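You operate a simulated robot arm through the tools that you are given. There is no shell and no other tool. Be economical: measure what you need, move in short steps, check, and stop when the job is done.

The job below is to be done with a simulated robot arm. You get a single attempt, and the scene is never put back.

JOB
Wipe up the tea stain, fill the green glass and stand it on the white saucer.
Fine: water to about the line; cloth and jug go back; the other glass stays empty. Set down upright: steel jug, what you pick out. What is to be rubbed or washed off counts as gone when no trace of it is left.

The check looks at the end state, three seconds after you hand in, the way a careful person would. Anything else that was tipped, shoved, dropped, spilled or broken makes it a failure. Flat cloth is picked up by pressing the open fingertips on it (5 to 10 N) and closing them slowly along it; thin cloth reads only 2 to 8 mm in the jaws.

ROBOT AND FRAMES
A 6-joint arm with a two-finger parallel gripper, fixed in place. Base frame: the origin is at the foot of the arm, x ahead of it, y to its left, z up; the work surface is at about z = 0. Lengths are in m, angles in rad, forces in N, time in s.
With the tool pointing down near the work surface it reaches from about 0.14 to 0.58 m from the base axis. Its first joint turns from -1.152 to 1.152 rad. Payload 2.1 kg.
The tool frame sits at the grasp point between the pads (the TCP): z along the fingers, y along the line on which they close. The tips reach 0.03 m beyond it. Largest opening 0.094 m; finger width 0.028, thickness 0.01; the body of the gripper, 0.05 by 0.096 m, starts 0.055 m behind the TCP.
Orientation is that of the tool frame in the base frame, as [roll, pitch, yaw] about the fixed x, y, z axes, in that order (R = Rz(yaw) Ry(pitch) Rx(roll)). With the fingers straight down and closing along the base's y, the tool's x points along the base's -x, its y along +y and its z along -z.

CONTROLS
- The arm moves only by the tool servo_tool. Its argument "targets" is a list of rows, each an object (a shift or turn left out is 0, a gripper value left out holds the last) with "delta_pos": the shift along the base's x, y, z in units of 50 mm (1.0 is 50 mm), a list of three; "turn": the turn, a rotation vector about the base's x, y, z in units of 8 degrees (1.0 is 8 degrees), a list of three; "jaw": the opening, from 0 (shut) to 1 (fully open). In form: [{"delta_pos": [x, y, z], "turn": [ax, ay, az], "jaw": jaw}, ...]. A call has 1 to 20 rows; each row shifts and turns the commanded pose from where the row before left it. A call with a number of a shift or a turn outside -1 to 1 is refused whole. A row lasts 0.2 s, in which the tool goes at most 0.05 m and 0.15 rad; a call with a longer step from one row to the next is refused whole, and so is a gripper value outside its range. A pose out of reach is approached as far as the arm can. The call stops where the force on the tool passes 40 N (or 10 N more than at its start, if that is more) or the arm is blocked; 0.2 s more then pass. Each finger travels about 0.072 m/s and halts on what it meets, pressing with about 42 N; the grip force reading is that of the motor and also rises with nothing between the fingers. The clock runs only during rows and for 0.2 s after the last one: add rows that do not move to give the fingers time. The reply holds the time, the measured pose of the TCP, the force on the tool along the base axes, the opening and the grip force, in the units named above and with some noise, with the torque about the TCP (base axes, N m) and any sound that the robot's microphone picked up.
- Cameras (640 x 400 px; columns grow to the right, rows downward): "scene" is fixed at [0.0319, -0.3549, 0.492]; the picture's right is [0.93, -0.37, 0.00], its down [-0.19, -0.48, -0.86] and it looks along [0.32, 0.80, -0.51] (base axes); focal length 214 px, centre (320, 200). "wrist" rides on the gripper at [0.076, 0.014, -0.102] in the tool frame; the picture's right is [-0.18, 0.98, 0.00], its down [-0.75, -0.14, -0.64] and it looks along [-0.63, -0.12, 0.77] (tool axes); focal length 243 px, centre (320, 200). There is no depth. A picture from a camera that has moved, and an enlarged one, comes with that camera's place and axes in the base frame and with its lens.
- get_image(camera): a new picture of that camera. It takes no simulated time.
- close_up(camera, box): a new picture of the part [left, top, right, bottom] of that camera's present view, enlarged. It takes no simulated time.
- job_done(): hands the job in; it is judged then, once.

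Work in short steps. Places have to be worked out from the pictures, the camera data and where the tool is seen: move nearer, look again, correct. Check each grasp and each placing, and mend what went wrong. You have 120 turns and 68 pictures in all, those below and enlarged ones among them. Open the gripper and draw the arm clear of the work before you hand the job in, unless the task says otherwise; then end with one line.

The tools are called after "Call:" by a JSON object that holds its "op" and its "data". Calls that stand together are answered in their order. servo_tool: Moves the arm, as the interface text tells. Its arguments: {"type":"object","properties":{"targets":{"type":"array","items":{"type":"object","properties":{"delta_pos":{"type":"array","items":{"type":"number"}},"turn":{"type":"array","items":{"type":"number"}},"jaw":{"type":"number"}}}}},"required":["targets"]} The other tools are called the same way: get_image (camera) takes a picture; close_up (camera, box) takes an enlarged picture of a part of a camera's view; job_done () hands the job in.

At the start:

```text
time: 0.0
ee_pos: [0.3228, -0.0031, 0.447]
tcp_rot: [-3.14, 0.0, 3.141]
force: [-1.0, 0.8, -0.3]
moment: [0.0, 0.0, -0.03]
opening: 0.094
grasp_force: 0.0
```

scene: 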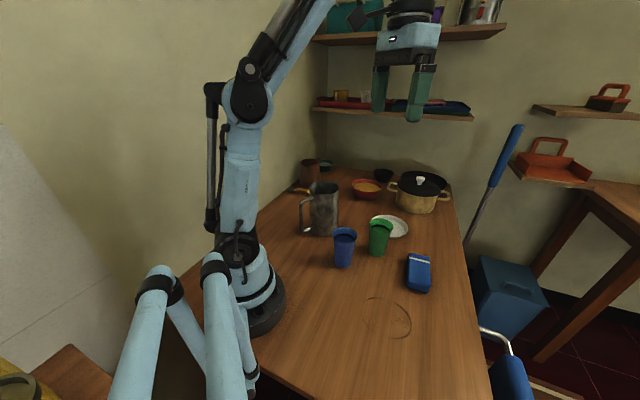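
wrist: 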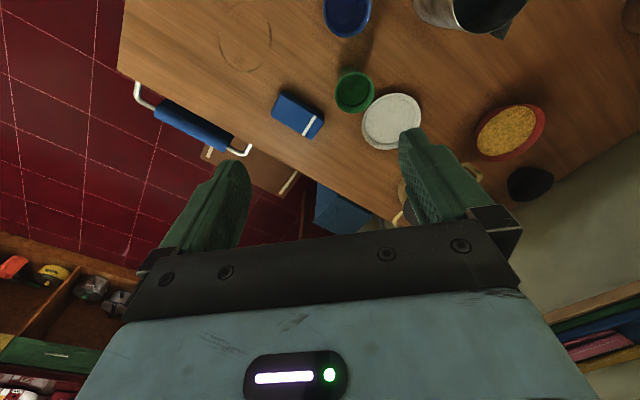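

I'll look more closely at the work surface and the possible cloth before moving.

Call:
{"op": "close_up", "data": {"camera": "scene", "box": [280, 150, 460, 262]}}

Call:
{"op": "close_up", "data": {"camera": "scene", "box": [330, 240, 550, 400]}}

Call:
{"op": "close_up", "data": {"camera": "wrist", "box": [120, 0, 440, 200]}}

```text
3.56 times, centred on (370, 206) of scene
camera zoom: at [0.0319, -0.3549, 0.492], right [0.93, -0.37, 0.0], down [-0.19, -0.48, -0.86], along [0.32, 0.8, -0.51], focal length 763 px, centre (142, 179)
```

zoom: 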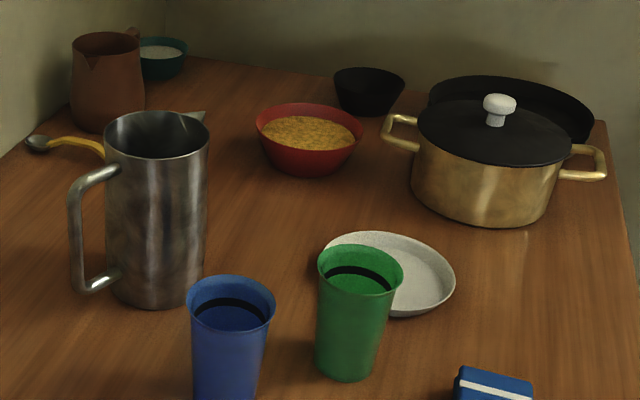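

```text
2.50 times, centred on (440, 320) of scene
camera zoom: at [0.0319, -0.3549, 0.492], right [0.93, -0.37, 0.0], down [-0.19, -0.48, -0.86], along [0.32, 0.8, -0.51], focal length 536 px, centre (20, -100)
```

zoom: 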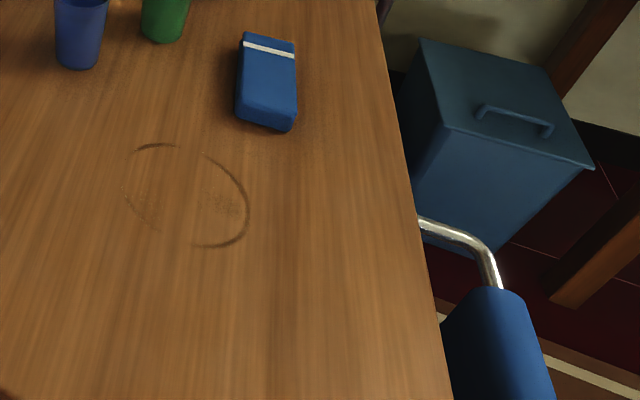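

```text
2.00 times, centred on (280, 100) of wrist
camera zoom: at [0.2466, 0.0101, 0.5489], right [0.18, 0.98, 0.0], down [0.75, -0.14, 0.64], along [0.63, -0.12, -0.77], focal length 485 px, centre (400, 400)
```

zoom: 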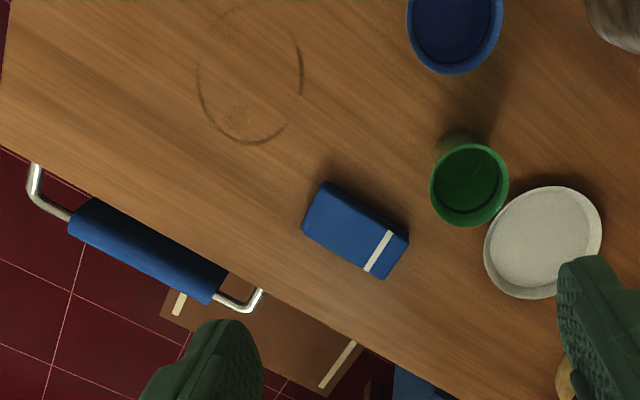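

The blue striped block near (0.43, -0.08) looks like the folded cloth, but there is also something blue on the rail at the table edge. I'll lower the hand over a clear part of the table for a closer look at both.

Call:
{"op": "servo_tool", "data": {"targets": [{"delta_pos": [0, -0.6, -0.5]}, {"delta_pos": [0, -0.6, -0.5]}, {"delta_pos": [0, -0.4, -0.7]}, {"delta_pos": [0, 0, -0.7]}, {"delta_pos": [0, 0, -0.6]}, {}]}}

Call:
{"op": "get_image", "data": {"camera": "wrist"}}

```text
time: 1.4
ee_pos: [0.3277, -0.0844, 0.2967]
tcp_rot: [3.14, 0.0, -3.141]
force: [0.6, 0.3, 0.9]
moment: [0.01, 0.03, 0.01]
opening: 0.0941
grasp_force: 0.1
```

```text
62 pictures are left
camera wrist: at [0.2504, -0.0709, 0.3984], right [0.18, 0.98, 0.0], down [0.75, -0.14, 0.64], along [0.63, -0.12, -0.77], focal length 243 px, centre (320, 200)
```

wrist: 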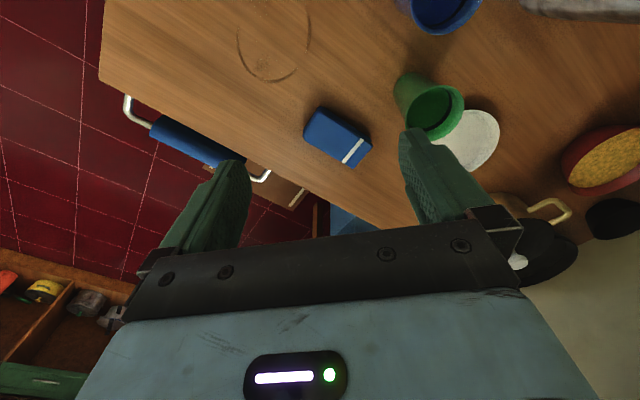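

Call:
{"op": "close_up", "data": {"camera": "wrist", "box": [110, 60, 390, 235]}}

Call:
{"op": "close_up", "data": {"camera": "scene", "box": [470, 310, 560, 400]}}

Call:
{"op": "close_up", "data": {"camera": "scene", "box": [390, 245, 450, 300]}}

```text
2.29 times, centred on (250, 148) of wrist
camera zoom: at [0.2504, -0.0709, 0.3984], right [0.18, 0.98, 0.0], down [0.75, -0.14, 0.64], along [0.63, -0.12, -0.77], focal length 555 px, centre (480, 320)
```

zoom: 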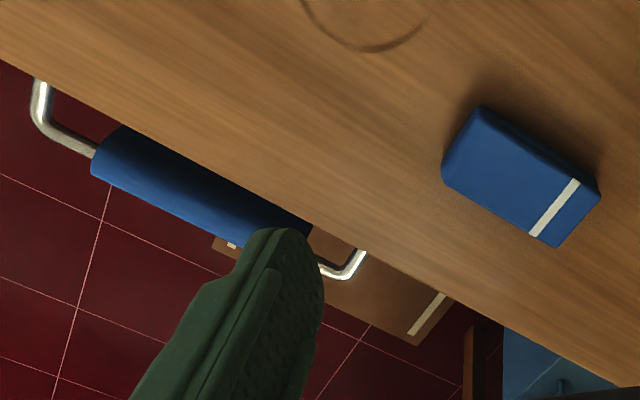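

```text
4.44 times, centred on (515, 355) of scene
camera zoom: at [0.0319, -0.3549, 0.492], right [0.93, -0.37, 0.0], down [-0.19, -0.48, -0.86], along [0.32, 0.8, -0.51], focal length 953 px, centre (-547, -489)
```

zoom: 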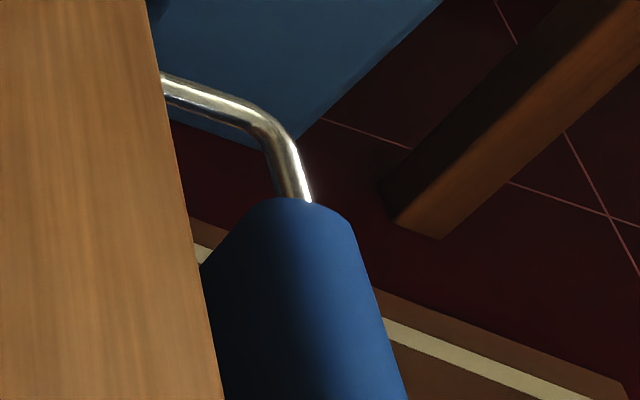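

```text
7.27 times, centred on (420, 272) of scene
camera zoom: at [0.0319, -0.3549, 0.492], right [0.93, -0.37, 0.0], down [-0.19, -0.48, -0.86], along [0.32, 0.8, -0.51], focal length 1560 px, centre (-407, -327)
```

zoom: 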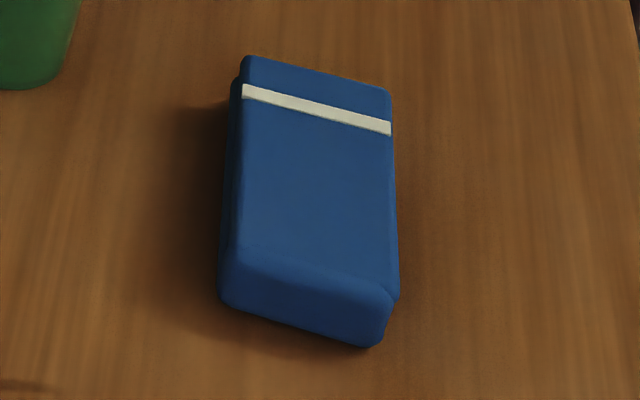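

It has visible layers, so I take the block as the folded cloth: centre about (0.433, -0.075), long axis at 45° and about 0.058 wide. The stain ring is near (0.28, -0.145) with a radius of about 0.052. I'll turn 45° and move above the cloth.

Call:
{"op": "servo_tool", "data": {"targets": [{"delta_pos": [0.35, 0.03, -0.5], "turn": [0, 0, 0.9375]}, {"delta_pos": [0.35, 0.03, -0.5], "turn": [0, 0, 0.9375]}, {"delta_pos": [0.35, 0.03, -0.5], "turn": [0, 0, 0.9375]}, {"delta_pos": [0.35, 0.03, -0.5], "turn": [0, 0, 0.9375]}, {"delta_pos": [0.35, 0.03, -0.5], "turn": [0, 0, 0.9375]}, {"delta_pos": [0.35, 0.03, -0.5], "turn": [0, 0, 0.9375]}, {}]}}

Call:
{"op": "get_image", "data": {"camera": "wrist"}}

Call:
{"op": "close_up", "data": {"camera": "scene", "box": [340, 180, 500, 300]}}

```text
time: 3.0
ee_pos: [0.4298, -0.0753, 0.1468]
tcp_rot: [3.141, 0.0, -2.356]
force: [0.5, -0.8, -0.5]
moment: [-0.01, 0.03, -0.04]
opening: 0.0942
grasp_force: 0.2
```

```text
58 pictures are left
camera wrist: at [0.3654, -0.1199, 0.2503], right [-0.57, 0.82, 0.0], down [0.63, 0.43, 0.64], along [0.53, 0.36, -0.77], focal length 243 px, centre (320, 200)
```

wrist: 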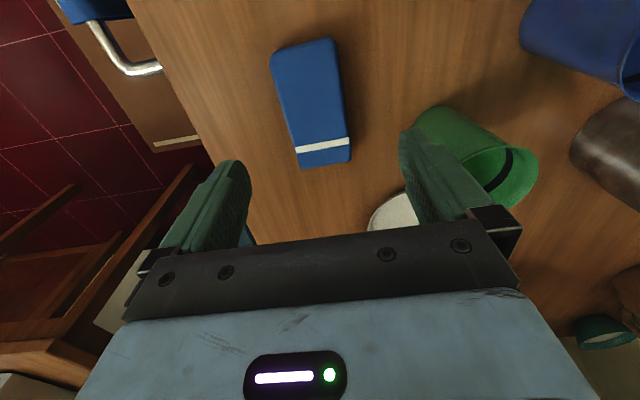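

```text
3.33 times, centred on (420, 240) of scene
camera zoom: at [0.0319, -0.3549, 0.492], right [0.93, -0.37, 0.0], down [-0.19, -0.48, -0.86], along [0.32, 0.8, -0.51], focal length 715 px, centre (-13, 67)
```

zoom: 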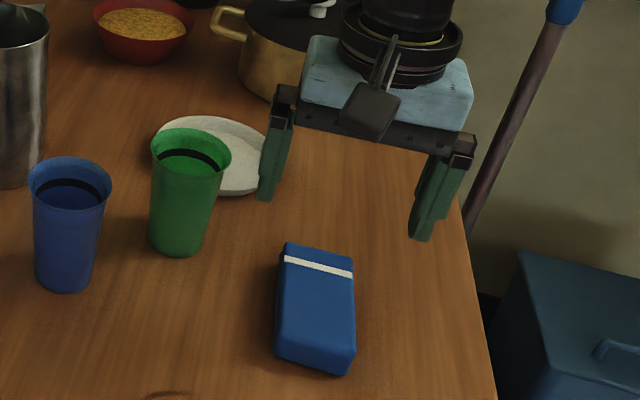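

The corners put the cloth centre at (0.436, -0.076), about 0.054 wide and at 45°. I'll go straight down around it.

Call:
{"op": "servo_tool", "data": {"targets": [{"delta_pos": [0.12, 0, -0.5]}, {"delta_pos": [0, 0, -0.5]}, {"delta_pos": [0, 0, -0.5]}, {"delta_pos": [0, 0, -0.4]}, {"delta_pos": [0, 0, -0.2]}, {}]}}

Call:
{"op": "close_up", "data": {"camera": "scene", "box": [360, 210, 480, 300]}}

```text
time: 4.4
ee_pos: [0.4318, -0.0747, 0.0415]
tcp_rot: [-3.14, -0.001, -2.357]
force: [0.4, -0.3, 0.3]
moment: [-0.01, 0.01, 0.0]
opening: 0.0941
grasp_force: 0.1
```

```text
4.44 times, centred on (420, 255) of scene
camera zoom: at [0.0319, -0.3549, 0.492], right [0.93, -0.37, 0.0], down [-0.19, -0.48, -0.86], along [0.32, 0.8, -0.51], focal length 953 px, centre (-124, -44)
```

zoom: 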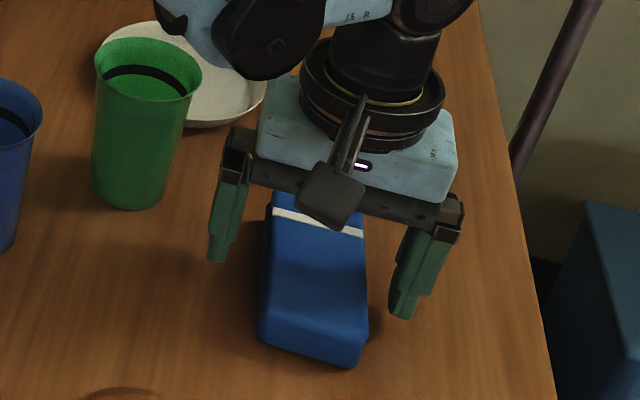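

The fingers straddle the cloth with the tips about 11 mm above the table. Closing gently.

Call:
{"op": "servo_tool", "data": {"targets": [{"jaw": 0.85}, {"jaw": 0.7}, {"jaw": 0.6}, {"jaw": 0.5}, {"jaw": 0.4}, {"jaw": 0.3}, {}]}}

```text
time: 6.0
ee_pos: [0.4325, -0.0742, 0.0413]
tcp_rot: [-3.141, 0.0, -2.355]
force: [0.8, -0.2, 0.2]
moment: [-0.03, -0.03, 0.06]
opening: 0.0573
grasp_force: 41.7
```

The cloth is held at 57 mm with 42 N. I'll lift it slightly and carry it over the stain.

Call:
{"op": "servo_tool", "data": {"targets": [{"delta_pos": [0, 0, 0.4]}, {"delta_pos": [0, 0, 0.4]}, {"delta_pos": [-0.6, -0.3, 0]}, {"delta_pos": [-0.6, -0.3, 0]}, {"delta_pos": [-0.6, -0.3, 0]}, {"delta_pos": [-0.6, -0.3, 0]}, {"delta_pos": [-0.6, -0.24, 0]}, {}]}}

Call:
{"op": "get_image", "data": {"camera": "scene"}}

Call:
{"op": "get_image", "data": {"camera": "wrist"}}

```text
time: 7.8
ee_pos: [0.2812, -0.1446, 0.0813]
tcp_rot: [-3.14, 0.001, -2.357]
force: [0.2, -0.2, -0.4]
moment: [0.05, 0.0, 0.0]
opening: 0.057
grasp_force: 42.0
```

```text
55 pictures are left
```

scene: 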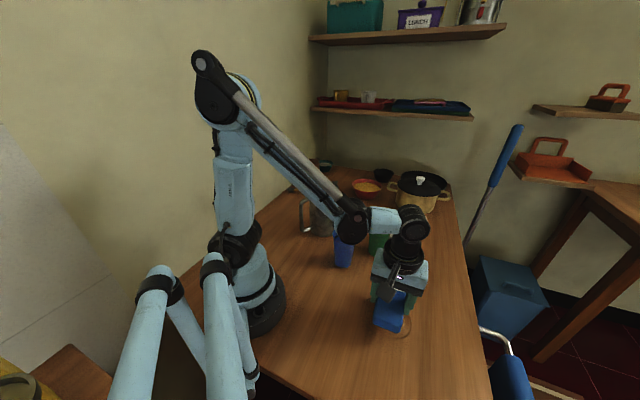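

```text
54 pictures are left
camera wrist: at [0.2163, -0.1896, 0.1828], right [-0.57, 0.83, 0.0], down [0.63, 0.43, 0.64], along [0.53, 0.36, -0.77], focal length 243 px, centre (320, 200)
```

wrist: 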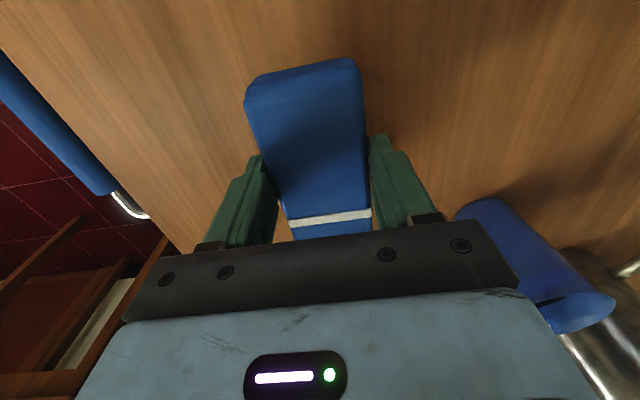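

The cloth hangs level and clear of the blue glass. I'll lower it until it presses lightly on the table.

Call:
{"op": "servo_tool", "data": {"targets": [{"delta_pos": [0, 0, -0.4]}, {"delta_pos": [0, 0, -0.36]}, {"delta_pos": [0, 0, -0.06]}, {"delta_pos": [0, 0, -0.04]}, {}]}}

```text
time: 8.6
ee_pos: [0.2827, -0.1474, 0.0399]
tcp_rot: [3.139, -0.001, -2.356]
force: [-0.7, 1.0, 17.8]
moment: [0.02, -0.13, 0.04]
opening: 0.057
grasp_force: 42.2
stopped in row 3: the force on the tool passed its limit (the readings are from after the stop); the commanded pose is now the measured one
```

Contact is at z of about 0.040 with 18 N. I'll ease off slightly and do the first wiping pass across the ring.

Call:
{"op": "servo_tool", "data": {"targets": [{"delta_pos": [-0.177, 0.177, 0.01]}, {"delta_pos": [-0.177, 0.177, 0]}, {"delta_pos": [-0.177, 0.177, 0]}, {"delta_pos": [-0.177, 0.177, 0]}, {"delta_pos": [0.177, -0.177, 0]}, {"delta_pos": [0.177, -0.177, 0]}, {"delta_pos": [0.177, -0.177, 0]}, {"delta_pos": [0.177, -0.177, 0]}, {"delta_pos": [0.177, -0.177, 0]}, {"delta_pos": [0.177, -0.177, 0]}, {"delta_pos": [0.177, -0.177, 0]}, {"delta_pos": [0.177, -0.177, 0]}, {}]}}

Call:
{"op": "close_up", "data": {"camera": "scene", "box": [310, 240, 490, 380]}}

```text
time: 11.4
ee_pos: [0.3178, -0.1829, 0.0426]
tcp_rot: [3.14, -0.001, -2.355]
force: [0.4, -0.1, -0.5]
moment: [0.03, 0.03, 0.01]
opening: 0.0569
grasp_force: 42.1
```

```text
2.86 times, centred on (400, 310) of scene
camera zoom: at [0.0319, -0.3549, 0.492], right [0.93, -0.37, 0.0], down [-0.19, -0.48, -0.86], along [0.32, 0.8, -0.51], focal length 613 px, centre (91, -114)
```

zoom: 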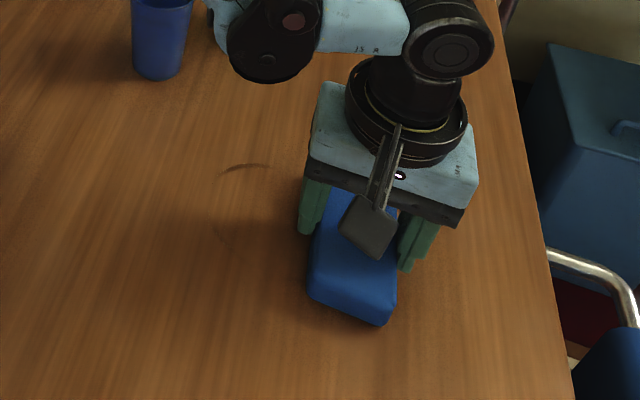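

The force has dropped to zero, so the tool drifted up, but much of the ring is already gone. I'll press down again in 1 mm steps.

Call:
{"op": "servo_tool", "data": {"targets": [{"delta_pos": [0, 0, -0.02]}, {"delta_pos": [0, 0, -0.02]}, {}]}}

```text
time: 12.0
ee_pos: [0.3172, -0.1814, 0.0411]
tcp_rot: [3.139, -0.002, -2.356]
force: [-0.2, 0.7, 14.2]
moment: [0.08, -0.26, 0.0]
opening: 0.0567
grasp_force: 42.1
stopped in row 3: the force on the tool passed its limit (the readings are from after the stop); the commanded pose is now the measured one
```

Now 14 N at z = 0.0411. I'll shift along the cloth's length to cover the upper arc and sweep back.

Call:
{"op": "servo_tool", "data": {"targets": [{"delta_pos": [0.2, 0.2, 0.0]}, {"delta_pos": [0.2, 0.2, 0]}, {"delta_pos": [-0.177, 0.177, 0]}, {"delta_pos": [-0.177, 0.177, 0]}, {"delta_pos": [-0.177, 0.177, 0]}, {"delta_pos": [-0.177, 0.177, 0]}, {"delta_pos": [-0.177, 0.177, 0]}, {"delta_pos": [-0.177, 0.177, 0]}, {"delta_pos": [-0.177, 0.177, 0]}, {"delta_pos": [-0.177, 0.177, 0]}, {}]}}

```text
time: 13.8
ee_pos: [0.2934, -0.1159, 0.0413]
tcp_rot: [-3.138, -0.001, -2.36]
force: [0.4, -0.1, 15.9]
moment: [0.21, 0.23, 0.03]
opening: 0.0567
grasp_force: 42.3
stopped in row 8: the force on the tool passed its limit (the readings are from after the stop); the commanded pose is now the measured one
```

Pressing well. I continue to the left end of the ring, then shift down its length and sweep back.

Call:
{"op": "servo_tool", "data": {"targets": [{"delta_pos": [-0.177, 0.177, 0.01]}, {"delta_pos": [-0.177, 0.177, 0]}, {"delta_pos": [-0.177, 0.177, 0]}, {"delta_pos": [-0.2, -0.2, 0]}, {"delta_pos": [-0.2, -0.2, 0]}, {"delta_pos": [-0.2, -0.2, 0]}, {"delta_pos": [-0.2, -0.2, 0]}, {"delta_pos": [-0.2, -0.2, 0]}, {}]}}

```text
time: 15.8
ee_pos: [0.2168, -0.1384, 0.043]
tcp_rot: [-3.138, -0.001, -2.358]
force: [-0.3, -0.6, -1.5]
moment: [0.01, 0.01, 0.0]
opening: 0.0571
grasp_force: 41.8
```

It lifted off again at z = 0.043. I'll press down by 1.5 mm and sweep across the lower part.

Call:
{"op": "servo_tool", "data": {"targets": [{"delta_pos": [0, 0, -0.018]}, {"delta_pos": [0, 0, -0.014]}, {"delta_pos": [0.177, -0.177, 0]}, {"delta_pos": [0.177, -0.177, 0]}, {"delta_pos": [0.177, -0.177, 0]}, {"delta_pos": [0.177, -0.177, 0]}, {"delta_pos": [0.177, -0.177, 0]}, {"delta_pos": [0.177, -0.177, 0]}, {"delta_pos": [0.177, -0.177, 0]}, {"delta_pos": [0.177, -0.177, 0]}, {}]}}

Call:
{"op": "close_up", "data": {"camera": "scene", "box": [310, 240, 490, 380]}}

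```text
time: 16.3
ee_pos: [0.2168, -0.1391, 0.0417]
tcp_rot: [-3.141, -0.003, -2.358]
force: [-1.8, 3.0, 20.4]
moment: [0.1, -0.03, 0.08]
opening: 0.0569
grasp_force: 42.4
stopped in row 2: the force on the tool passed its limit (the readings are from after the stop); the commanded pose is now the measured one
```

```text
2.86 times, centred on (400, 310) of scene
camera zoom: at [0.0319, -0.3549, 0.492], right [0.93, -0.37, 0.0], down [-0.19, -0.48, -0.86], along [0.32, 0.8, -0.51], focal length 613 px, centre (91, -114)
```

zoom: 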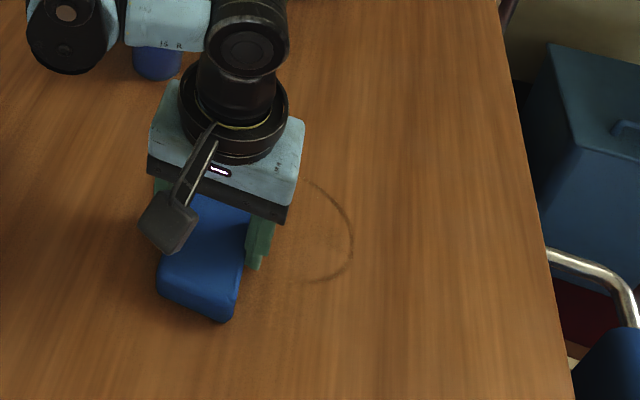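

The right arc remains, faintly. Sweeping toward it with the present pressure.

Call:
{"op": "servo_tool", "data": {"targets": [{"delta_pos": [0.177, -0.157, 0.004]}, {"delta_pos": [0.177, -0.157, 0]}, {"delta_pos": [0.177, -0.157, 0]}, {"delta_pos": [0.177, -0.157, 0]}, {"delta_pos": [0.177, -0.157, 0]}, {"delta_pos": [0.177, -0.157, 0]}, {"delta_pos": [0.177, -0.157, 0]}, {"delta_pos": [0.177, -0.157, 0]}, {"delta_pos": [0.177, -0.157, 0]}, {}]}}

```text
time: 16.8
ee_pos: [0.2272, -0.1484, 0.041]
tcp_rot: [3.137, -0.001, -2.358]
force: [-1.0, 0.7, 17.0]
moment: [-0.15, -0.25, 0.01]
opening: 0.0569
grasp_force: 42.0
stopped in row 2: the force on the tool passed its limit (the readings are from after the stop); the commanded pose is now the measured one
```

Call:
{"op": "servo_tool", "data": {"targets": [{"delta_pos": [0.15, -0.14, 0.012]}, {"delta_pos": [0.15, -0.14, 0]}, {"delta_pos": [0.15, -0.14, 0]}, {"delta_pos": [0.15, -0.14, 0]}, {"delta_pos": [0.15, -0.14, 0]}, {"delta_pos": [0.15, -0.14, 0]}, {"delta_pos": [0.15, -0.14, 0]}, {"delta_pos": [0.15, -0.14, 0]}, {"delta_pos": [0.15, -0.14, 0]}, {}]}}

```text
time: 19.0
ee_pos: [0.2969, -0.2139, 0.0432]
tcp_rot: [3.135, -0.002, -2.355]
force: [-0.5, -0.5, -0.7]
moment: [-0.01, -0.02, -0.02]
opening: 0.0571
grasp_force: 42.2
```

Off the surface again. I'll press down and stroke lengthwise along the right arc, through (0.285, -0.192), (0.33, -0.172) and (0.328, -0.125).

Call:
{"op": "servo_tool", "data": {"targets": [{"delta_pos": [-0.2, 0.2, -0.018]}, {"delta_pos": [0, 0, -0.016]}, {"delta_pos": [0.15, 0.15, 0]}, {"delta_pos": [0.15, 0.15, 0]}, {"delta_pos": [0.15, 0.15, 0]}, {"delta_pos": [0.15, 0.15, 0]}, {"delta_pos": [0.15, 0.15, 0]}, {"delta_pos": [0.15, 0.15, 0]}, {"delta_pos": [0.15, 0.15, 0]}, {"delta_pos": [0.15, 0.15, 0]}, {}]}}

```text
time: 19.7
ee_pos: [0.2879, -0.2038, 0.0405]
tcp_rot: [-3.14, -0.002, -2.357]
force: [0.4, -1.5, 13.7]
moment: [0.32, 0.13, 0.01]
opening: 0.057
grasp_force: 42.2
stopped in row 3: the force on the tool passed its limit (the readings are from after the stop); the commanded pose is now the measured one
```

Call:
{"op": "servo_tool", "data": {"targets": [{"delta_pos": [0.15, 0.15, 0.006]}, {"delta_pos": [0.15, 0.15, 0]}, {"delta_pos": [0.15, 0.15, 0]}, {"delta_pos": [0.15, 0.15, 0]}, {"delta_pos": [0.15, 0.15, 0]}, {"delta_pos": [0.15, 0.15, 0]}, {"delta_pos": [0.15, 0.15, 0]}, {"delta_pos": [0.15, 0.15, 0]}, {"delta_pos": [0.15, 0.15, 0]}, {}]}}

Call:
{"op": "close_up", "data": {"camera": "scene", "box": [310, 240, 490, 380]}}

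```text
time: 21.9
ee_pos: [0.3544, -0.1371, 0.0406]
tcp_rot: [-3.139, -0.006, -2.359]
force: [-10.0, -7.5, 23.3]
moment: [0.07, 0.14, 0.03]
opening: 0.0567
grasp_force: 42.5
```

```text
2.86 times, centred on (400, 310) of scene
camera zoom: at [0.0318, -0.3549, 0.492], right [0.93, -0.37, 0.0], down [-0.19, -0.48, -0.86], along [0.32, 0.8, -0.51], focal length 613 px, centre (91, -114)
```

zoom: 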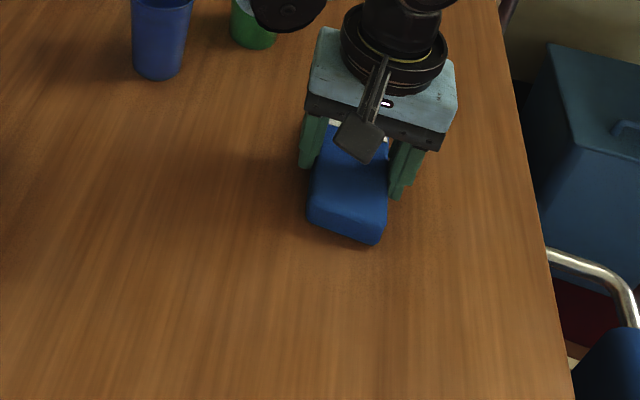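

The ring looks gone. One more overlapping back-stroke through the middle and left at this pressure, then I'll lift and inspect.

Call:
{"op": "servo_tool", "data": {"targets": [{"delta_pos": [-0.15, 0.15, 0.002]}, {"delta_pos": [-0.15, 0.15, 0]}, {"delta_pos": [-0.15, -0.15, 0]}, {"delta_pos": [-0.15, -0.15, 0]}, {"delta_pos": [-0.15, -0.15, 0]}, {"delta_pos": [-0.15, -0.15, 0]}, {"delta_pos": [-0.15, -0.15, 0]}, {"delta_pos": [-0.15, -0.15, 0]}, {"delta_pos": [-0.15, -0.15, 0]}, {"delta_pos": [-0.15, 0.15, 0]}, {"delta_pos": [-0.15, 0.15, 0]}, {"delta_pos": [-0.15, 0.15, 0]}, {"delta_pos": [0.15, 0.15, 0]}, {"delta_pos": [0.15, 0.15, 0]}, {"delta_pos": [0.15, 0.15, 0]}, {"delta_pos": [0.15, 0.15, 0]}, {"delta_pos": [0.15, 0.15, 0]}, {}]}}

```text
time: 22.7
ee_pos: [0.3356, -0.1253, 0.0399]
tcp_rot: [-3.141, 0.005, -2.353]
force: [-1.2, 1.3, 12.3]
moment: [-0.27, 0.11, 0.02]
opening: 0.0568
grasp_force: 41.7
stopped in row 4: the force on the tool passed its limit (the readings are from after the stop); the commanded pose is now the measured one
```

Call:
{"op": "servo_tool", "data": {"targets": [{"delta_pos": [-0.15, -0.1, 0.007]}, {"delta_pos": [-0.15, -0.1, 0]}, {"delta_pos": [-0.15, -0.15, 0]}, {"delta_pos": [-0.15, -0.15, 0]}, {"delta_pos": [-0.15, -0.15, 0]}, {"delta_pos": [-0.15, -0.15, 0]}, {"delta_pos": [-0.15, 0.15, 0]}, {"delta_pos": [-0.15, 0.15, 0]}, {"delta_pos": [-0.15, 0.15, 0]}, {"delta_pos": [-0.15, 0.15, 0]}, {"delta_pos": [0.15, 0.15, 0]}, {"delta_pos": [0.15, 0.15, 0]}, {"delta_pos": [0.15, 0.15, 0]}, {"delta_pos": [0.15, 0.15, 0]}, {"delta_pos": [0.15, 0.15, 0]}, {}]}}

```text
time: 25.1
ee_pos: [0.2676, -0.1288, 0.0403]
tcp_rot: [3.139, -0.001, -2.357]
force: [-0.7, -0.4, 16.3]
moment: [0.19, -0.3, -0.02]
opening: 0.0567
grasp_force: 42.2
stopped in row 12: the force on the tool passed its limit (the readings are from after the stop); the commanded pose is now the measured one
```

I lift the cloth and carry it back over its original place, (0.4325, -0.0742), then inspect.

Call:
{"op": "servo_tool", "data": {"targets": [{"delta_pos": [0, 0, 0.4]}, {"delta_pos": [0, 0, 0.5]}, {"delta_pos": [0.55, 0.182, 0]}, {"delta_pos": [0.55, 0.182, 0]}, {"delta_pos": [0.55, 0.182, 0]}, {"delta_pos": [0.55, 0.182, 0]}, {"delta_pos": [0.55, 0.182, 0]}, {"delta_pos": [0.55, 0.182, 0]}, {}, {}]}}

Call:
{"op": "close_up", "data": {"camera": "scene", "box": [310, 230, 490, 370]}}

Call:
{"op": "close_up", "data": {"camera": "scene", "box": [340, 280, 430, 350]}}

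```text
time: 27.4
ee_pos: [0.4322, -0.0717, 0.0876]
tcp_rot: [3.14, 0.0, -2.356]
force: [0.5, -0.5, -0.4]
moment: [-0.03, 0.03, 0.02]
opening: 0.0567
grasp_force: 41.5
```

```text
2.86 times, centred on (400, 300) of scene
camera zoom: at [0.0319, -0.3549, 0.492], right [0.93, -0.37, 0.0], down [-0.19, -0.48, -0.86], along [0.32, 0.8, -0.51], focal length 613 px, centre (91, -86)
```

zoom: 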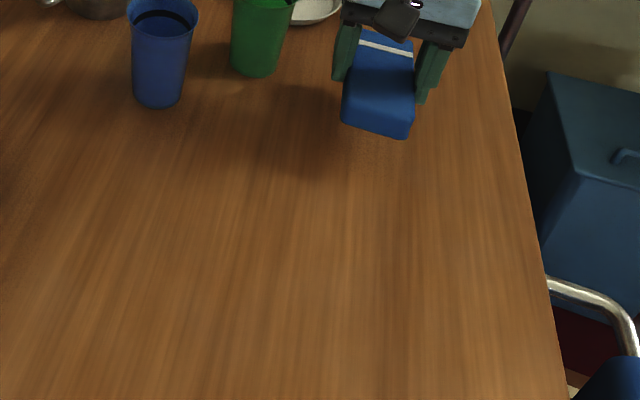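

```text
5.71 times, centred on (385, 315) of scene
camera zoom: at [0.0319, -0.3549, 0.492], right [0.93, -0.37, 0.0], down [-0.19, -0.48, -0.86], along [0.32, 0.8, -0.51], focal length 1226 px, centre (-51, -457)
```

zoom: 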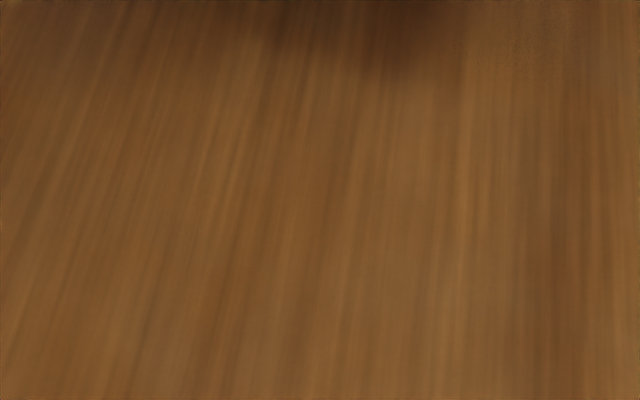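

The stain is fully gone. Setting the cloth down at its original spot.

Call:
{"op": "servo_tool", "data": {"targets": [{"delta_pos": [0, -0.05, -0.4]}, {"delta_pos": [0, 0, -0.4]}, {"delta_pos": [0, 0, -0.07]}, {"delta_pos": [0, 0, -0.03]}, {}]}}

```text
time: 28.6
ee_pos: [0.4317, -0.0742, 0.0405]
tcp_rot: [3.139, 0.0, -2.356]
force: [0.3, -0.1, 0.0]
moment: [0.0, 0.0, 0.01]
opening: 0.0569
grasp_force: 41.7
```

It's at grasp height with no measurable force. Opening and rising straight up.

Call:
{"op": "servo_tool", "data": {"targets": [{"jaw": 0.7}, {"jaw": 0.85}, {"jaw": 1.0}, {}, {"delta_pos": [0, 0, 0.6]}, {"delta_pos": [0, 0, 1.0]}, {"delta_pos": [0, 0, 1.0]}, {"delta_pos": [0, 0, 1.0]}, {"delta_pos": [-0.6, 0, 0.8]}, {"delta_pos": [-0.8, 0.4, 0.5]}, {"delta_pos": [-0.8, 0.5, 0.5]}, {"delta_pos": [-0.4, 0.6, 0.3]}, {}, {}]}}

Call:
{"op": "get_image", "data": {"camera": "scene"}}

Call:
{"op": "get_image", "data": {"camera": "wrist"}}

```text
refused: row 10 steps farther than a row can; nothing moved
```

```text
48 pictures are left
```

scene: 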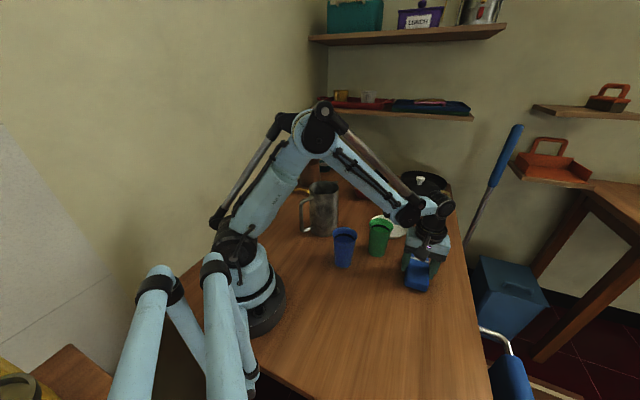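

```text
47 pictures are left
camera wrist: at [0.3689, -0.1185, 0.143], right [-0.57, 0.82, 0.0], down [0.63, 0.43, 0.64], along [0.53, 0.36, -0.77], focal length 243 px, centre (320, 200)
```

wrist: 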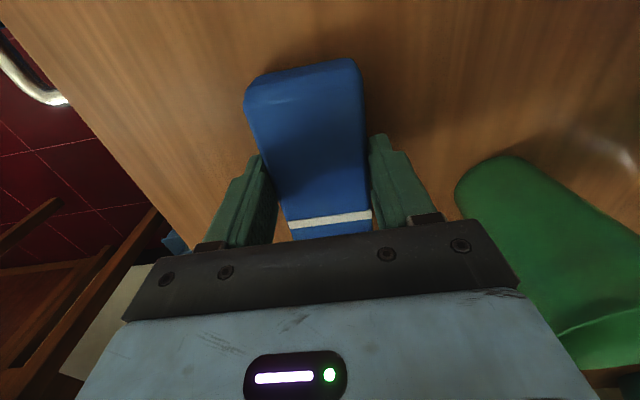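

The last row step was too long, so I'll resend: open, rise, turn back and move toward a view of the jug.

Call:
{"op": "servo_tool", "data": {"targets": [{"jaw": 0.7}, {"jaw": 0.85}, {"jaw": 1.0}, {}, {"delta_pos": [0, 0, 0.6]}, {"delta_pos": [0, 0, 0.9]}, {"delta_pos": [0, 0, 0.9]}, {"delta_pos": [0, 0, 0.9]}, {"delta_pos": [-0.5, 0, 0.7], "turn": [0, 0, -0.9375]}, {"delta_pos": [-0.7, 0.4, 0.5], "turn": [0, 0, -0.9375]}, {"delta_pos": [-0.7, 0.4, 0.5], "turn": [0, 0, -0.9375]}, {"delta_pos": [-0.7, 0.5, 0.4], "turn": [0, 0, -0.9375]}, {"delta_pos": [-0.5, 0.5, 0.4], "turn": [0, 0, -0.9375]}, {"delta_pos": [-0.5, 0.5, 0.4], "turn": [0, 0, -0.9375]}, {}, {}]}}

Call:
{"op": "get_image", "data": {"camera": "wrist"}}

Call:
{"op": "close_up", "data": {"camera": "scene", "box": [280, 165, 460, 300]}}

```text
time: 31.9
ee_pos: [0.2529, 0.0376, 0.3491]
tcp_rot: [3.14, -0.001, 3.141]
force: [-0.3, -0.3, -0.1]
moment: [0.02, -0.02, -0.02]
opening: 0.0939
grasp_force: 0.2
```

```text
46 pictures are left
camera wrist: at [0.1763, 0.052, 0.4511], right [0.18, 0.98, 0.0], down [0.75, -0.14, 0.64], along [0.63, -0.12, -0.77], focal length 243 px, centre (320, 200)
```

wrist: 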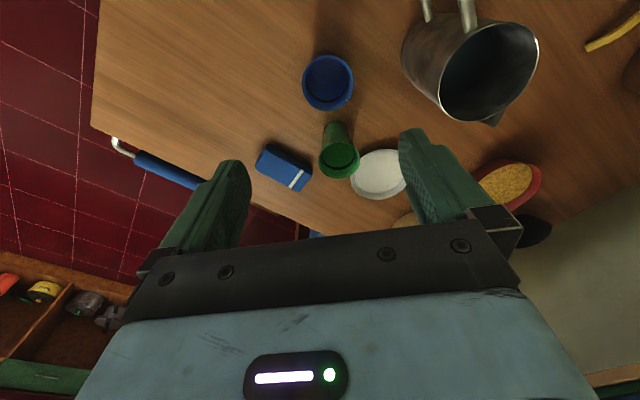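

```text
2.96 times, centred on (370, 232) of scene
camera zoom: at [0.0319, -0.3549, 0.492], right [0.93, -0.37, 0.0], down [-0.19, -0.48, -0.86], along [0.32, 0.8, -0.51], focal length 636 px, centre (172, 104)
```

zoom: 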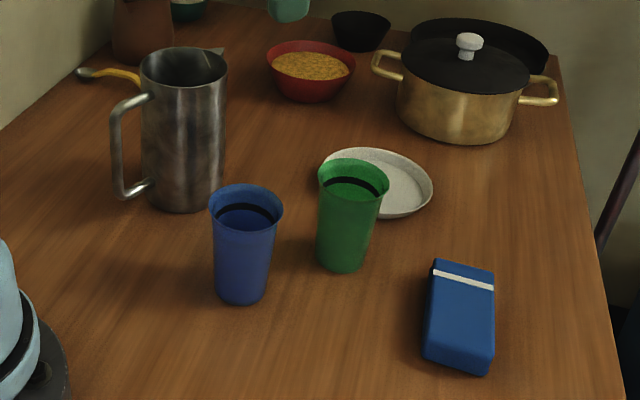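

The cloth is back where it was. The jug is about 92 mm wide and 0.18 m tall, too wide to grip safely, with its handle on the -x side. I'll look into it and at the handle from above.

Call:
{"op": "servo_tool", "data": {"targets": [{"delta_pos": [-0.3, 0.6, 0]}, {"delta_pos": [-0.3, 0.6, 0]}, {"delta_pos": [-0.3, 0.6, 0]}, {"delta_pos": [-0.16, 0.6, 0]}, {"delta_pos": [0, 0.6, 0]}, {"delta_pos": [0, 0.25, -0.1]}, {}]}}

Call:
{"op": "get_image", "data": {"camera": "wrist"}}

Call:
{"op": "close_up", "data": {"camera": "scene", "box": [285, 165, 365, 245]}}

```text
time: 33.5
ee_pos: [0.2015, 0.1989, 0.3445]
tcp_rot: [3.14, 0.0, 3.141]
force: [0.4, 0.5, -0.2]
moment: [0.01, 0.01, 0.01]
opening: 0.0939
grasp_force: 0.1
```

```text
44 pictures are left
camera wrist: at [0.1248, 0.2117, 0.447], right [0.18, 0.98, 0.0], down [0.75, -0.14, 0.64], along [0.63, -0.12, -0.77], focal length 243 px, centre (320, 200)
```

wrist: 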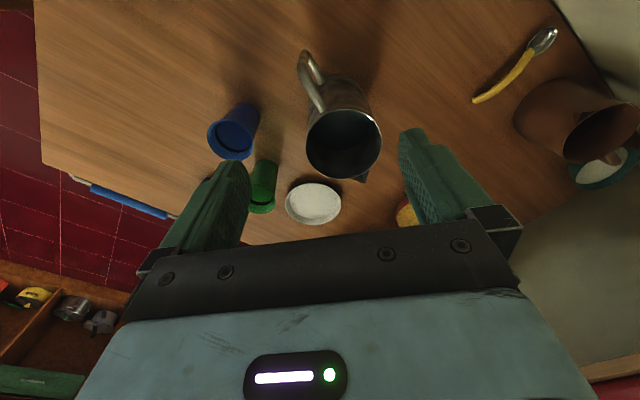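

```text
5.00 times, centred on (325, 205) of scene
camera zoom: at [0.0319, -0.3549, 0.492], right [0.93, -0.37, 0.0], down [-0.19, -0.48, -0.86], along [0.32, 0.8, -0.51], focal length 1072 px, centre (295, 175)
```

zoom: 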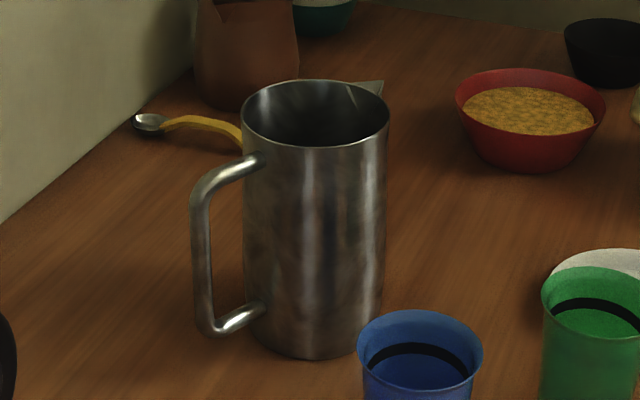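

Call:
{"op": "close_up", "data": {"camera": "wrist", "box": [250, 30, 410, 210]}}

```text
2.22 times, centred on (330, 120) of wrist
camera zoom: at [0.1248, 0.2117, 0.447], right [0.18, 0.98, 0.0], down [0.75, -0.14, 0.64], along [0.63, -0.12, -0.77], focal length 539 px, centre (298, 378)
```

zoom: 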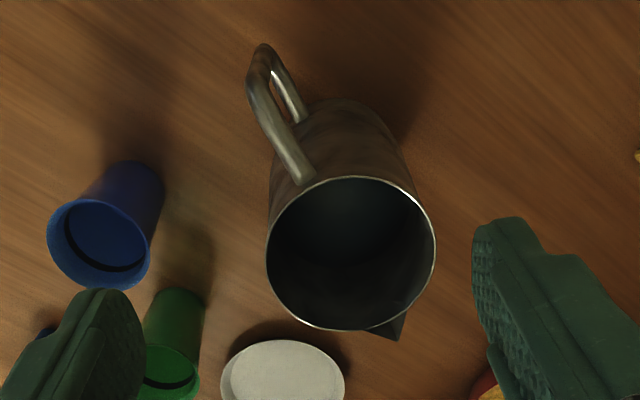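

The steel jug's axis is near (0.268, 0.213), rim at z ≈ 0.173, with the spout pointing about 20° left of +x and the handle bar near (0.184, 0.183). I'll put the empty green glass on the saucer first and fill it there. Moving over for an accurate look.

Call:
{"op": "servo_tool", "data": {"targets": [{"delta_pos": [0.5, -0.5, 0]}, {"delta_pos": [0.5, -0.5, 0]}, {"delta_pos": [0.5, -0.6, 0]}, {"delta_pos": [0.5, -0.6, -0.2]}, {"delta_pos": [0.5, -0.5, -0.5]}, {"delta_pos": [0.5, -0.35, -0.6]}, {}]}}

Call:
{"op": "get_image", "data": {"camera": "wrist"}}

```text
time: 35.1
ee_pos: [0.3517, 0.0508, 0.2786]
tcp_rot: [3.14, 0.001, -3.139]
force: [-0.5, -0.4, -0.8]
moment: [0.01, 0.0, 0.0]
opening: 0.0942
grasp_force: 0.0
```

```text
41 pictures are left
camera wrist: at [0.2756, 0.0642, 0.3814], right [0.18, 0.98, 0.0], down [0.75, -0.14, 0.64], along [0.63, -0.12, -0.77], focal length 243 px, centre (320, 200)
```

wrist: 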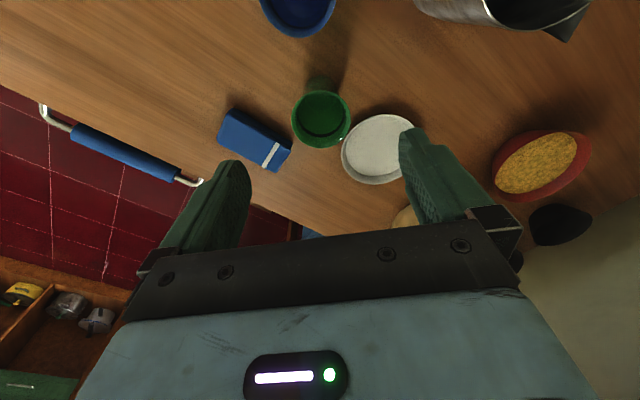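

The glass axis is near (0.381, 0.043), rim z ≈ 0.113 and 68 mm wide. The saucer centre is about (0.491, 0.127). I'll centre over the glass just above its rim and check.

Call:
{"op": "servo_tool", "data": {"targets": [{"delta_pos": [0.3, -0.08, -0.5]}, {"delta_pos": [0.29, -0.08, -0.6]}, {"delta_pos": [0, 0, -0.6]}, {"delta_pos": [0, 0, -0.5]}, {}]}}

Call:
{"op": "close_up", "data": {"camera": "scene", "box": [320, 175, 460, 275]}}

Call:
{"op": "get_image", "data": {"camera": "wrist"}}

```text
time: 36.4
ee_pos: [0.38, 0.041, 0.1691]
tcp_rot: [3.14, 0.001, 3.141]
force: [0.9, 0.5, 0.0]
moment: [-0.01, 0.02, 0.02]
opening: 0.0941
grasp_force: 0.1
```

```text
4.00 times, centred on (390, 225) of scene
camera zoom: at [0.0319, -0.3549, 0.492], right [0.93, -0.37, 0.0], down [-0.19, -0.48, -0.86], along [0.32, 0.8, -0.51], focal length 858 px, centre (40, 100)
```

zoom: 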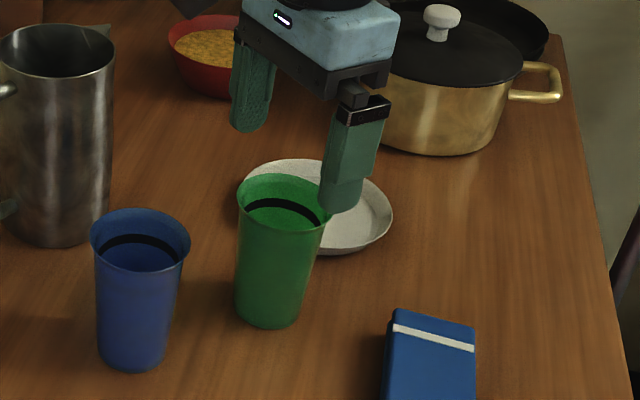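

```text
39 pictures are left
camera wrist: at [0.3036, 0.0553, 0.272], right [0.18, 0.98, 0.0], down [0.75, -0.14, 0.64], along [0.63, -0.12, -0.77], focal length 243 px, centre (320, 200)
```

wrist: 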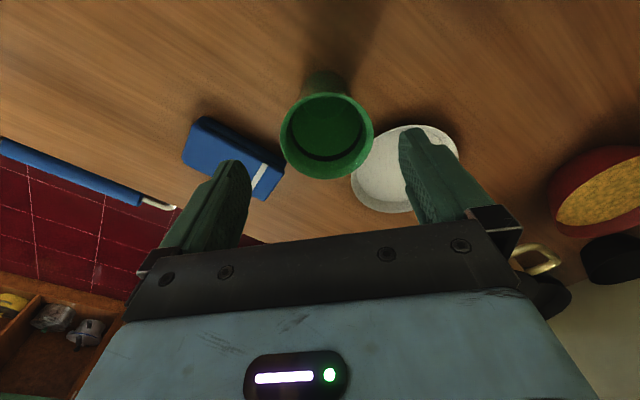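

TCP and glass axis agree within 2–3 mm. Descending and gripping mid-glass.

Call:
{"op": "servo_tool", "data": {"targets": [{"delta_pos": [0, 0.02, -0.5]}, {"delta_pos": [0, 0, -0.5]}, {"delta_pos": [0, 0, -0.5]}, {"delta_pos": [0, 0, -0.44]}, {}, {"jaw": 0.85}, {"jaw": 0.75}, {"jaw": 0.65}, {"jaw": 0.58}, {"jaw": 0.5}, {}]}}

Call:
{"op": "close_up", "data": {"camera": "scene", "box": [320, 175, 460, 275]}}

```text
time: 38.8
ee_pos: [0.3804, 0.043, 0.0734]
tcp_rot: [3.14, 0.001, -3.141]
force: [0.0, 0.7, -1.2]
moment: [0.0, 0.01, 0.0]
opening: 0.0691
grasp_force: 42.2
```

```text
4.00 times, centred on (390, 225) of scene
camera zoom: at [0.0319, -0.3549, 0.492], right [0.93, -0.37, 0.0], down [-0.19, -0.48, -0.86], along [0.32, 0.8, -0.51], focal length 858 px, centre (40, 100)
```

zoom: 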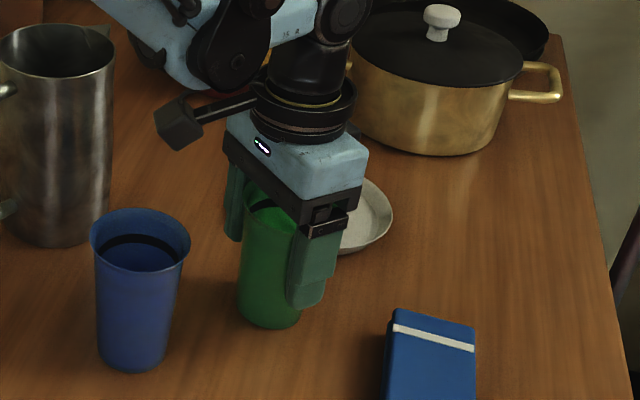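

Held at 69 mm with 42 N. Lifting and carrying it over the saucer at (0.490, 0.129).

Call:
{"op": "servo_tool", "data": {"targets": [{"delta_pos": [0, 0, 0.3]}, {"delta_pos": [0, 0, 0.5]}, {"delta_pos": [0, 0, 0.4]}, {"delta_pos": [0.44, 0.344, 0]}, {"delta_pos": [0.44, 0.344, 0]}, {"delta_pos": [0.44, 0.344, 0]}, {"delta_pos": [0.44, 0.344, 0]}, {"delta_pos": [0.44, 0.344, 0]}, {}, {}]}}

Call:
{"op": "get_image", "data": {"camera": "wrist"}}

Call:
{"op": "close_up", "data": {"camera": "scene", "box": [340, 160, 460, 250]}}

```text
time: 41.0
ee_pos: [0.488, 0.129, 0.1329]
tcp_rot: [3.14, -0.001, -3.141]
force: [-0.2, 0.4, -1.3]
moment: [-0.01, -0.02, 0.01]
opening: 0.0692
grasp_force: 41.3
```

```text
37 pictures are left
camera wrist: at [0.4123, 0.1421, 0.2356], right [0.18, 0.98, 0.0], down [0.75, -0.14, 0.64], along [0.63, -0.12, -0.77], focal length 243 px, centre (320, 200)
```

wrist: 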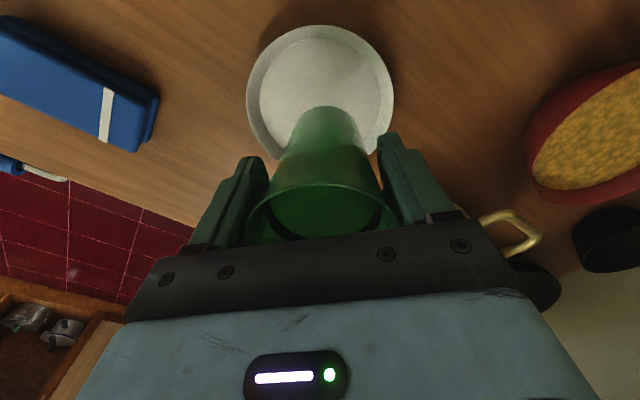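

```text
4.44 times, centred on (400, 205) of scene
camera zoom: at [0.0319, -0.3549, 0.492], right [0.93, -0.37, 0.0], down [-0.19, -0.48, -0.86], along [0.32, 0.8, -0.51], focal length 953 px, centre (-36, 178)
```

zoom: 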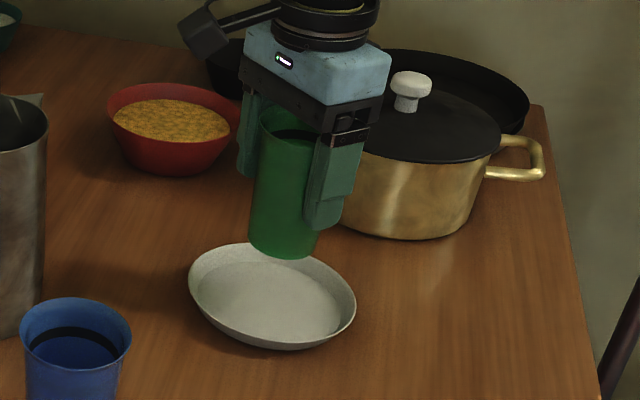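

The saucer centre reconfirms at about (0.490, 0.129). Lowering, slowly at the end.

Call:
{"op": "servo_tool", "data": {"targets": [{"delta_pos": [0.03, 0, -0.4]}, {"delta_pos": [0, 0, -0.4]}, {"delta_pos": [0, 0, -0.08]}, {"delta_pos": [0, 0, -0.05]}, {"delta_pos": [0, 0, -0.05]}, {}]}}

```text
time: 42.4
ee_pos: [0.4914, 0.1289, 0.0847]
tcp_rot: [3.14, 0.0, -3.141]
force: [0.5, -0.1, -0.9]
moment: [0.01, 0.03, 0.0]
opening: 0.0689
grasp_force: 41.9
```

Call:
{"op": "servo_tool", "data": {"targets": [{"delta_pos": [0, 0, -0.04]}, {"delta_pos": [0, 0, -0.04]}, {"delta_pos": [0, 0, -0.03]}, {}]}}

```text
time: 43.4
ee_pos: [0.4908, 0.1297, 0.0782]
tcp_rot: [3.141, -0.001, 3.141]
force: [0.0, 1.4, -1.3]
moment: [-0.01, 0.01, 0.02]
opening: 0.0689
grasp_force: 41.7
```

Call:
{"op": "servo_tool", "data": {"targets": [{"delta_pos": [0, 0, -0.03]}, {"delta_pos": [0, 0, -0.02]}, {}]}}

Call:
{"op": "close_up", "data": {"camera": "scene", "box": [340, 170, 450, 250]}}

```text
time: 44.1
ee_pos: [0.4899, 0.1284, 0.0769]
tcp_rot: [3.139, 0.002, -3.141]
force: [4.3, 2.2, 22.1]
moment: [-0.31, -0.46, 0.14]
opening: 0.0688
grasp_force: 41.6
```

```text
5.00 times, centred on (395, 210) of scene
camera zoom: at [0.0318, -0.3549, 0.492], right [0.93, -0.37, 0.0], down [-0.19, -0.47, -0.86], along [0.32, 0.8, -0.51], focal length 1072 px, centre (-55, 150)
```

zoom: 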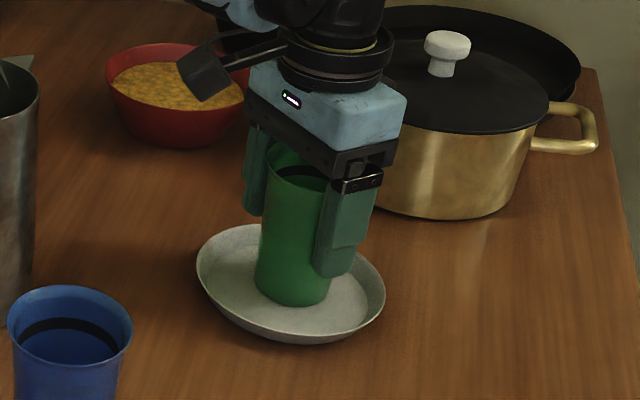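

It's in contact at z = 0.077 and centred on the saucer. I'll ease up slightly, open, and retreat straight up.

Call:
{"op": "servo_tool", "data": {"targets": [{"delta_pos": [0, 0, 0.015]}, {"jaw": 0.8}, {"jaw": 0.9}, {"jaw": 1.0}, {}, {"delta_pos": [0, 0, 0.3]}, {"delta_pos": [0, 0, 0.6]}, {"delta_pos": [0, 0, 0.8]}, {"delta_pos": [0, 0, 0.8]}, {}]}}

Call:
{"op": "close_up", "data": {"camera": "scene", "box": [340, 170, 450, 250]}}

```text
time: 46.4
ee_pos: [0.4894, 0.1271, 0.2027]
tcp_rot: [3.14, 0.0, -3.141]
force: [0.0, 0.7, 0.6]
moment: [0.0, 0.03, 0.01]
opening: 0.0941
grasp_force: 0.0
```

```text
5.00 times, centred on (395, 210) of scene
camera zoom: at [0.0319, -0.3549, 0.492], right [0.93, -0.37, 0.0], down [-0.19, -0.48, -0.86], along [0.32, 0.8, -0.51], focal length 1072 px, centre (-55, 150)
```

zoom: 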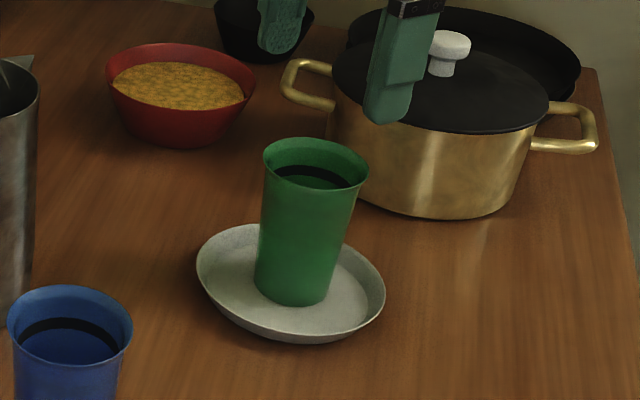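

The glass is upright on the saucer and empty, rim at about (0.49, 0.128, 0.116). Next I'll try a tilted approach pose (yaw 21°, leaning 40° so the wrist stays behind the handle) high above the jug handle, leaving room to pitch forward when pouring.

Call:
{"op": "servo_tool", "data": {"targets": [{"delta_pos": [-0.3, 0, 0.6]}, {"delta_pos": [-0.7, 0, 0.5]}, {"delta_pos": [-0.7, 0, 0.5], "turn": [0, 0, 0.875]}, {"delta_pos": [-0.7, 0, 0.5], "turn": [0, 0, 0.875]}, {"delta_pos": [-0.7, 0.2, 0.4], "turn": [0, 0, 0.875]}, {"delta_pos": [-0.7, 0.2, 0], "turn": [0.358, -0.934, 0]}, {"delta_pos": [-0.7, 0.2, 0], "turn": [0.358, -0.934, 0]}, {"delta_pos": [-0.7, 0.2, 0], "turn": [0.358, -0.934, 0]}, {"delta_pos": [-0.7, 0.2, 0], "turn": [0.358, -0.934, 0]}, {"delta_pos": [-0.2, 0.1, 0], "turn": [0.358, -0.934, 0]}, {}, {}]}}

Call:
{"op": "get_image", "data": {"camera": "wrist"}}

Call:
{"op": "get_image", "data": {"camera": "scene"}}

```text
time: 49.0
ee_pos: [0.1866, 0.1833, 0.3262]
tcp_rot: [-3.141, 0.698, -2.774]
force: [0.2, 0.4, 0.3]
moment: [-0.02, -0.01, 0.02]
opening: 0.0942
grasp_force: 0.0
```

```text
33 pictures are left
camera wrist: at [0.0647, 0.1512, 0.3568], right [-0.22, 0.97, 0.12], down [0.2, -0.07, 0.98], along [0.95, 0.24, -0.18], focal length 243 px, centre (320, 200)
```

wrist: 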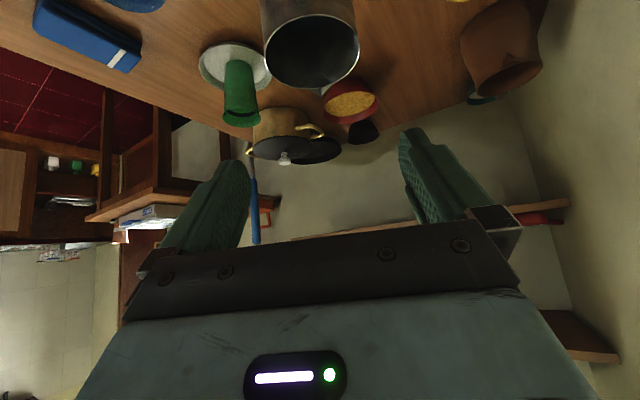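

```text
32 pictures are left
```

scene: 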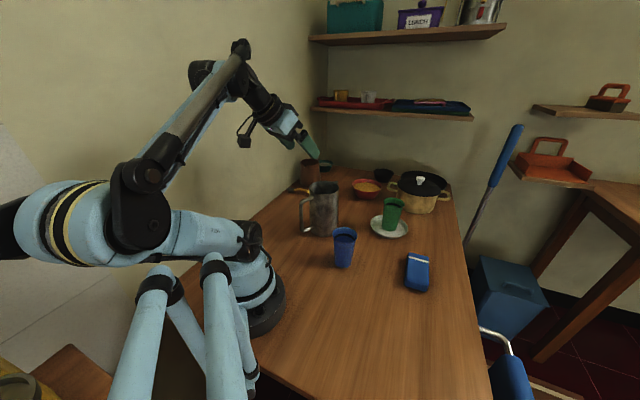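

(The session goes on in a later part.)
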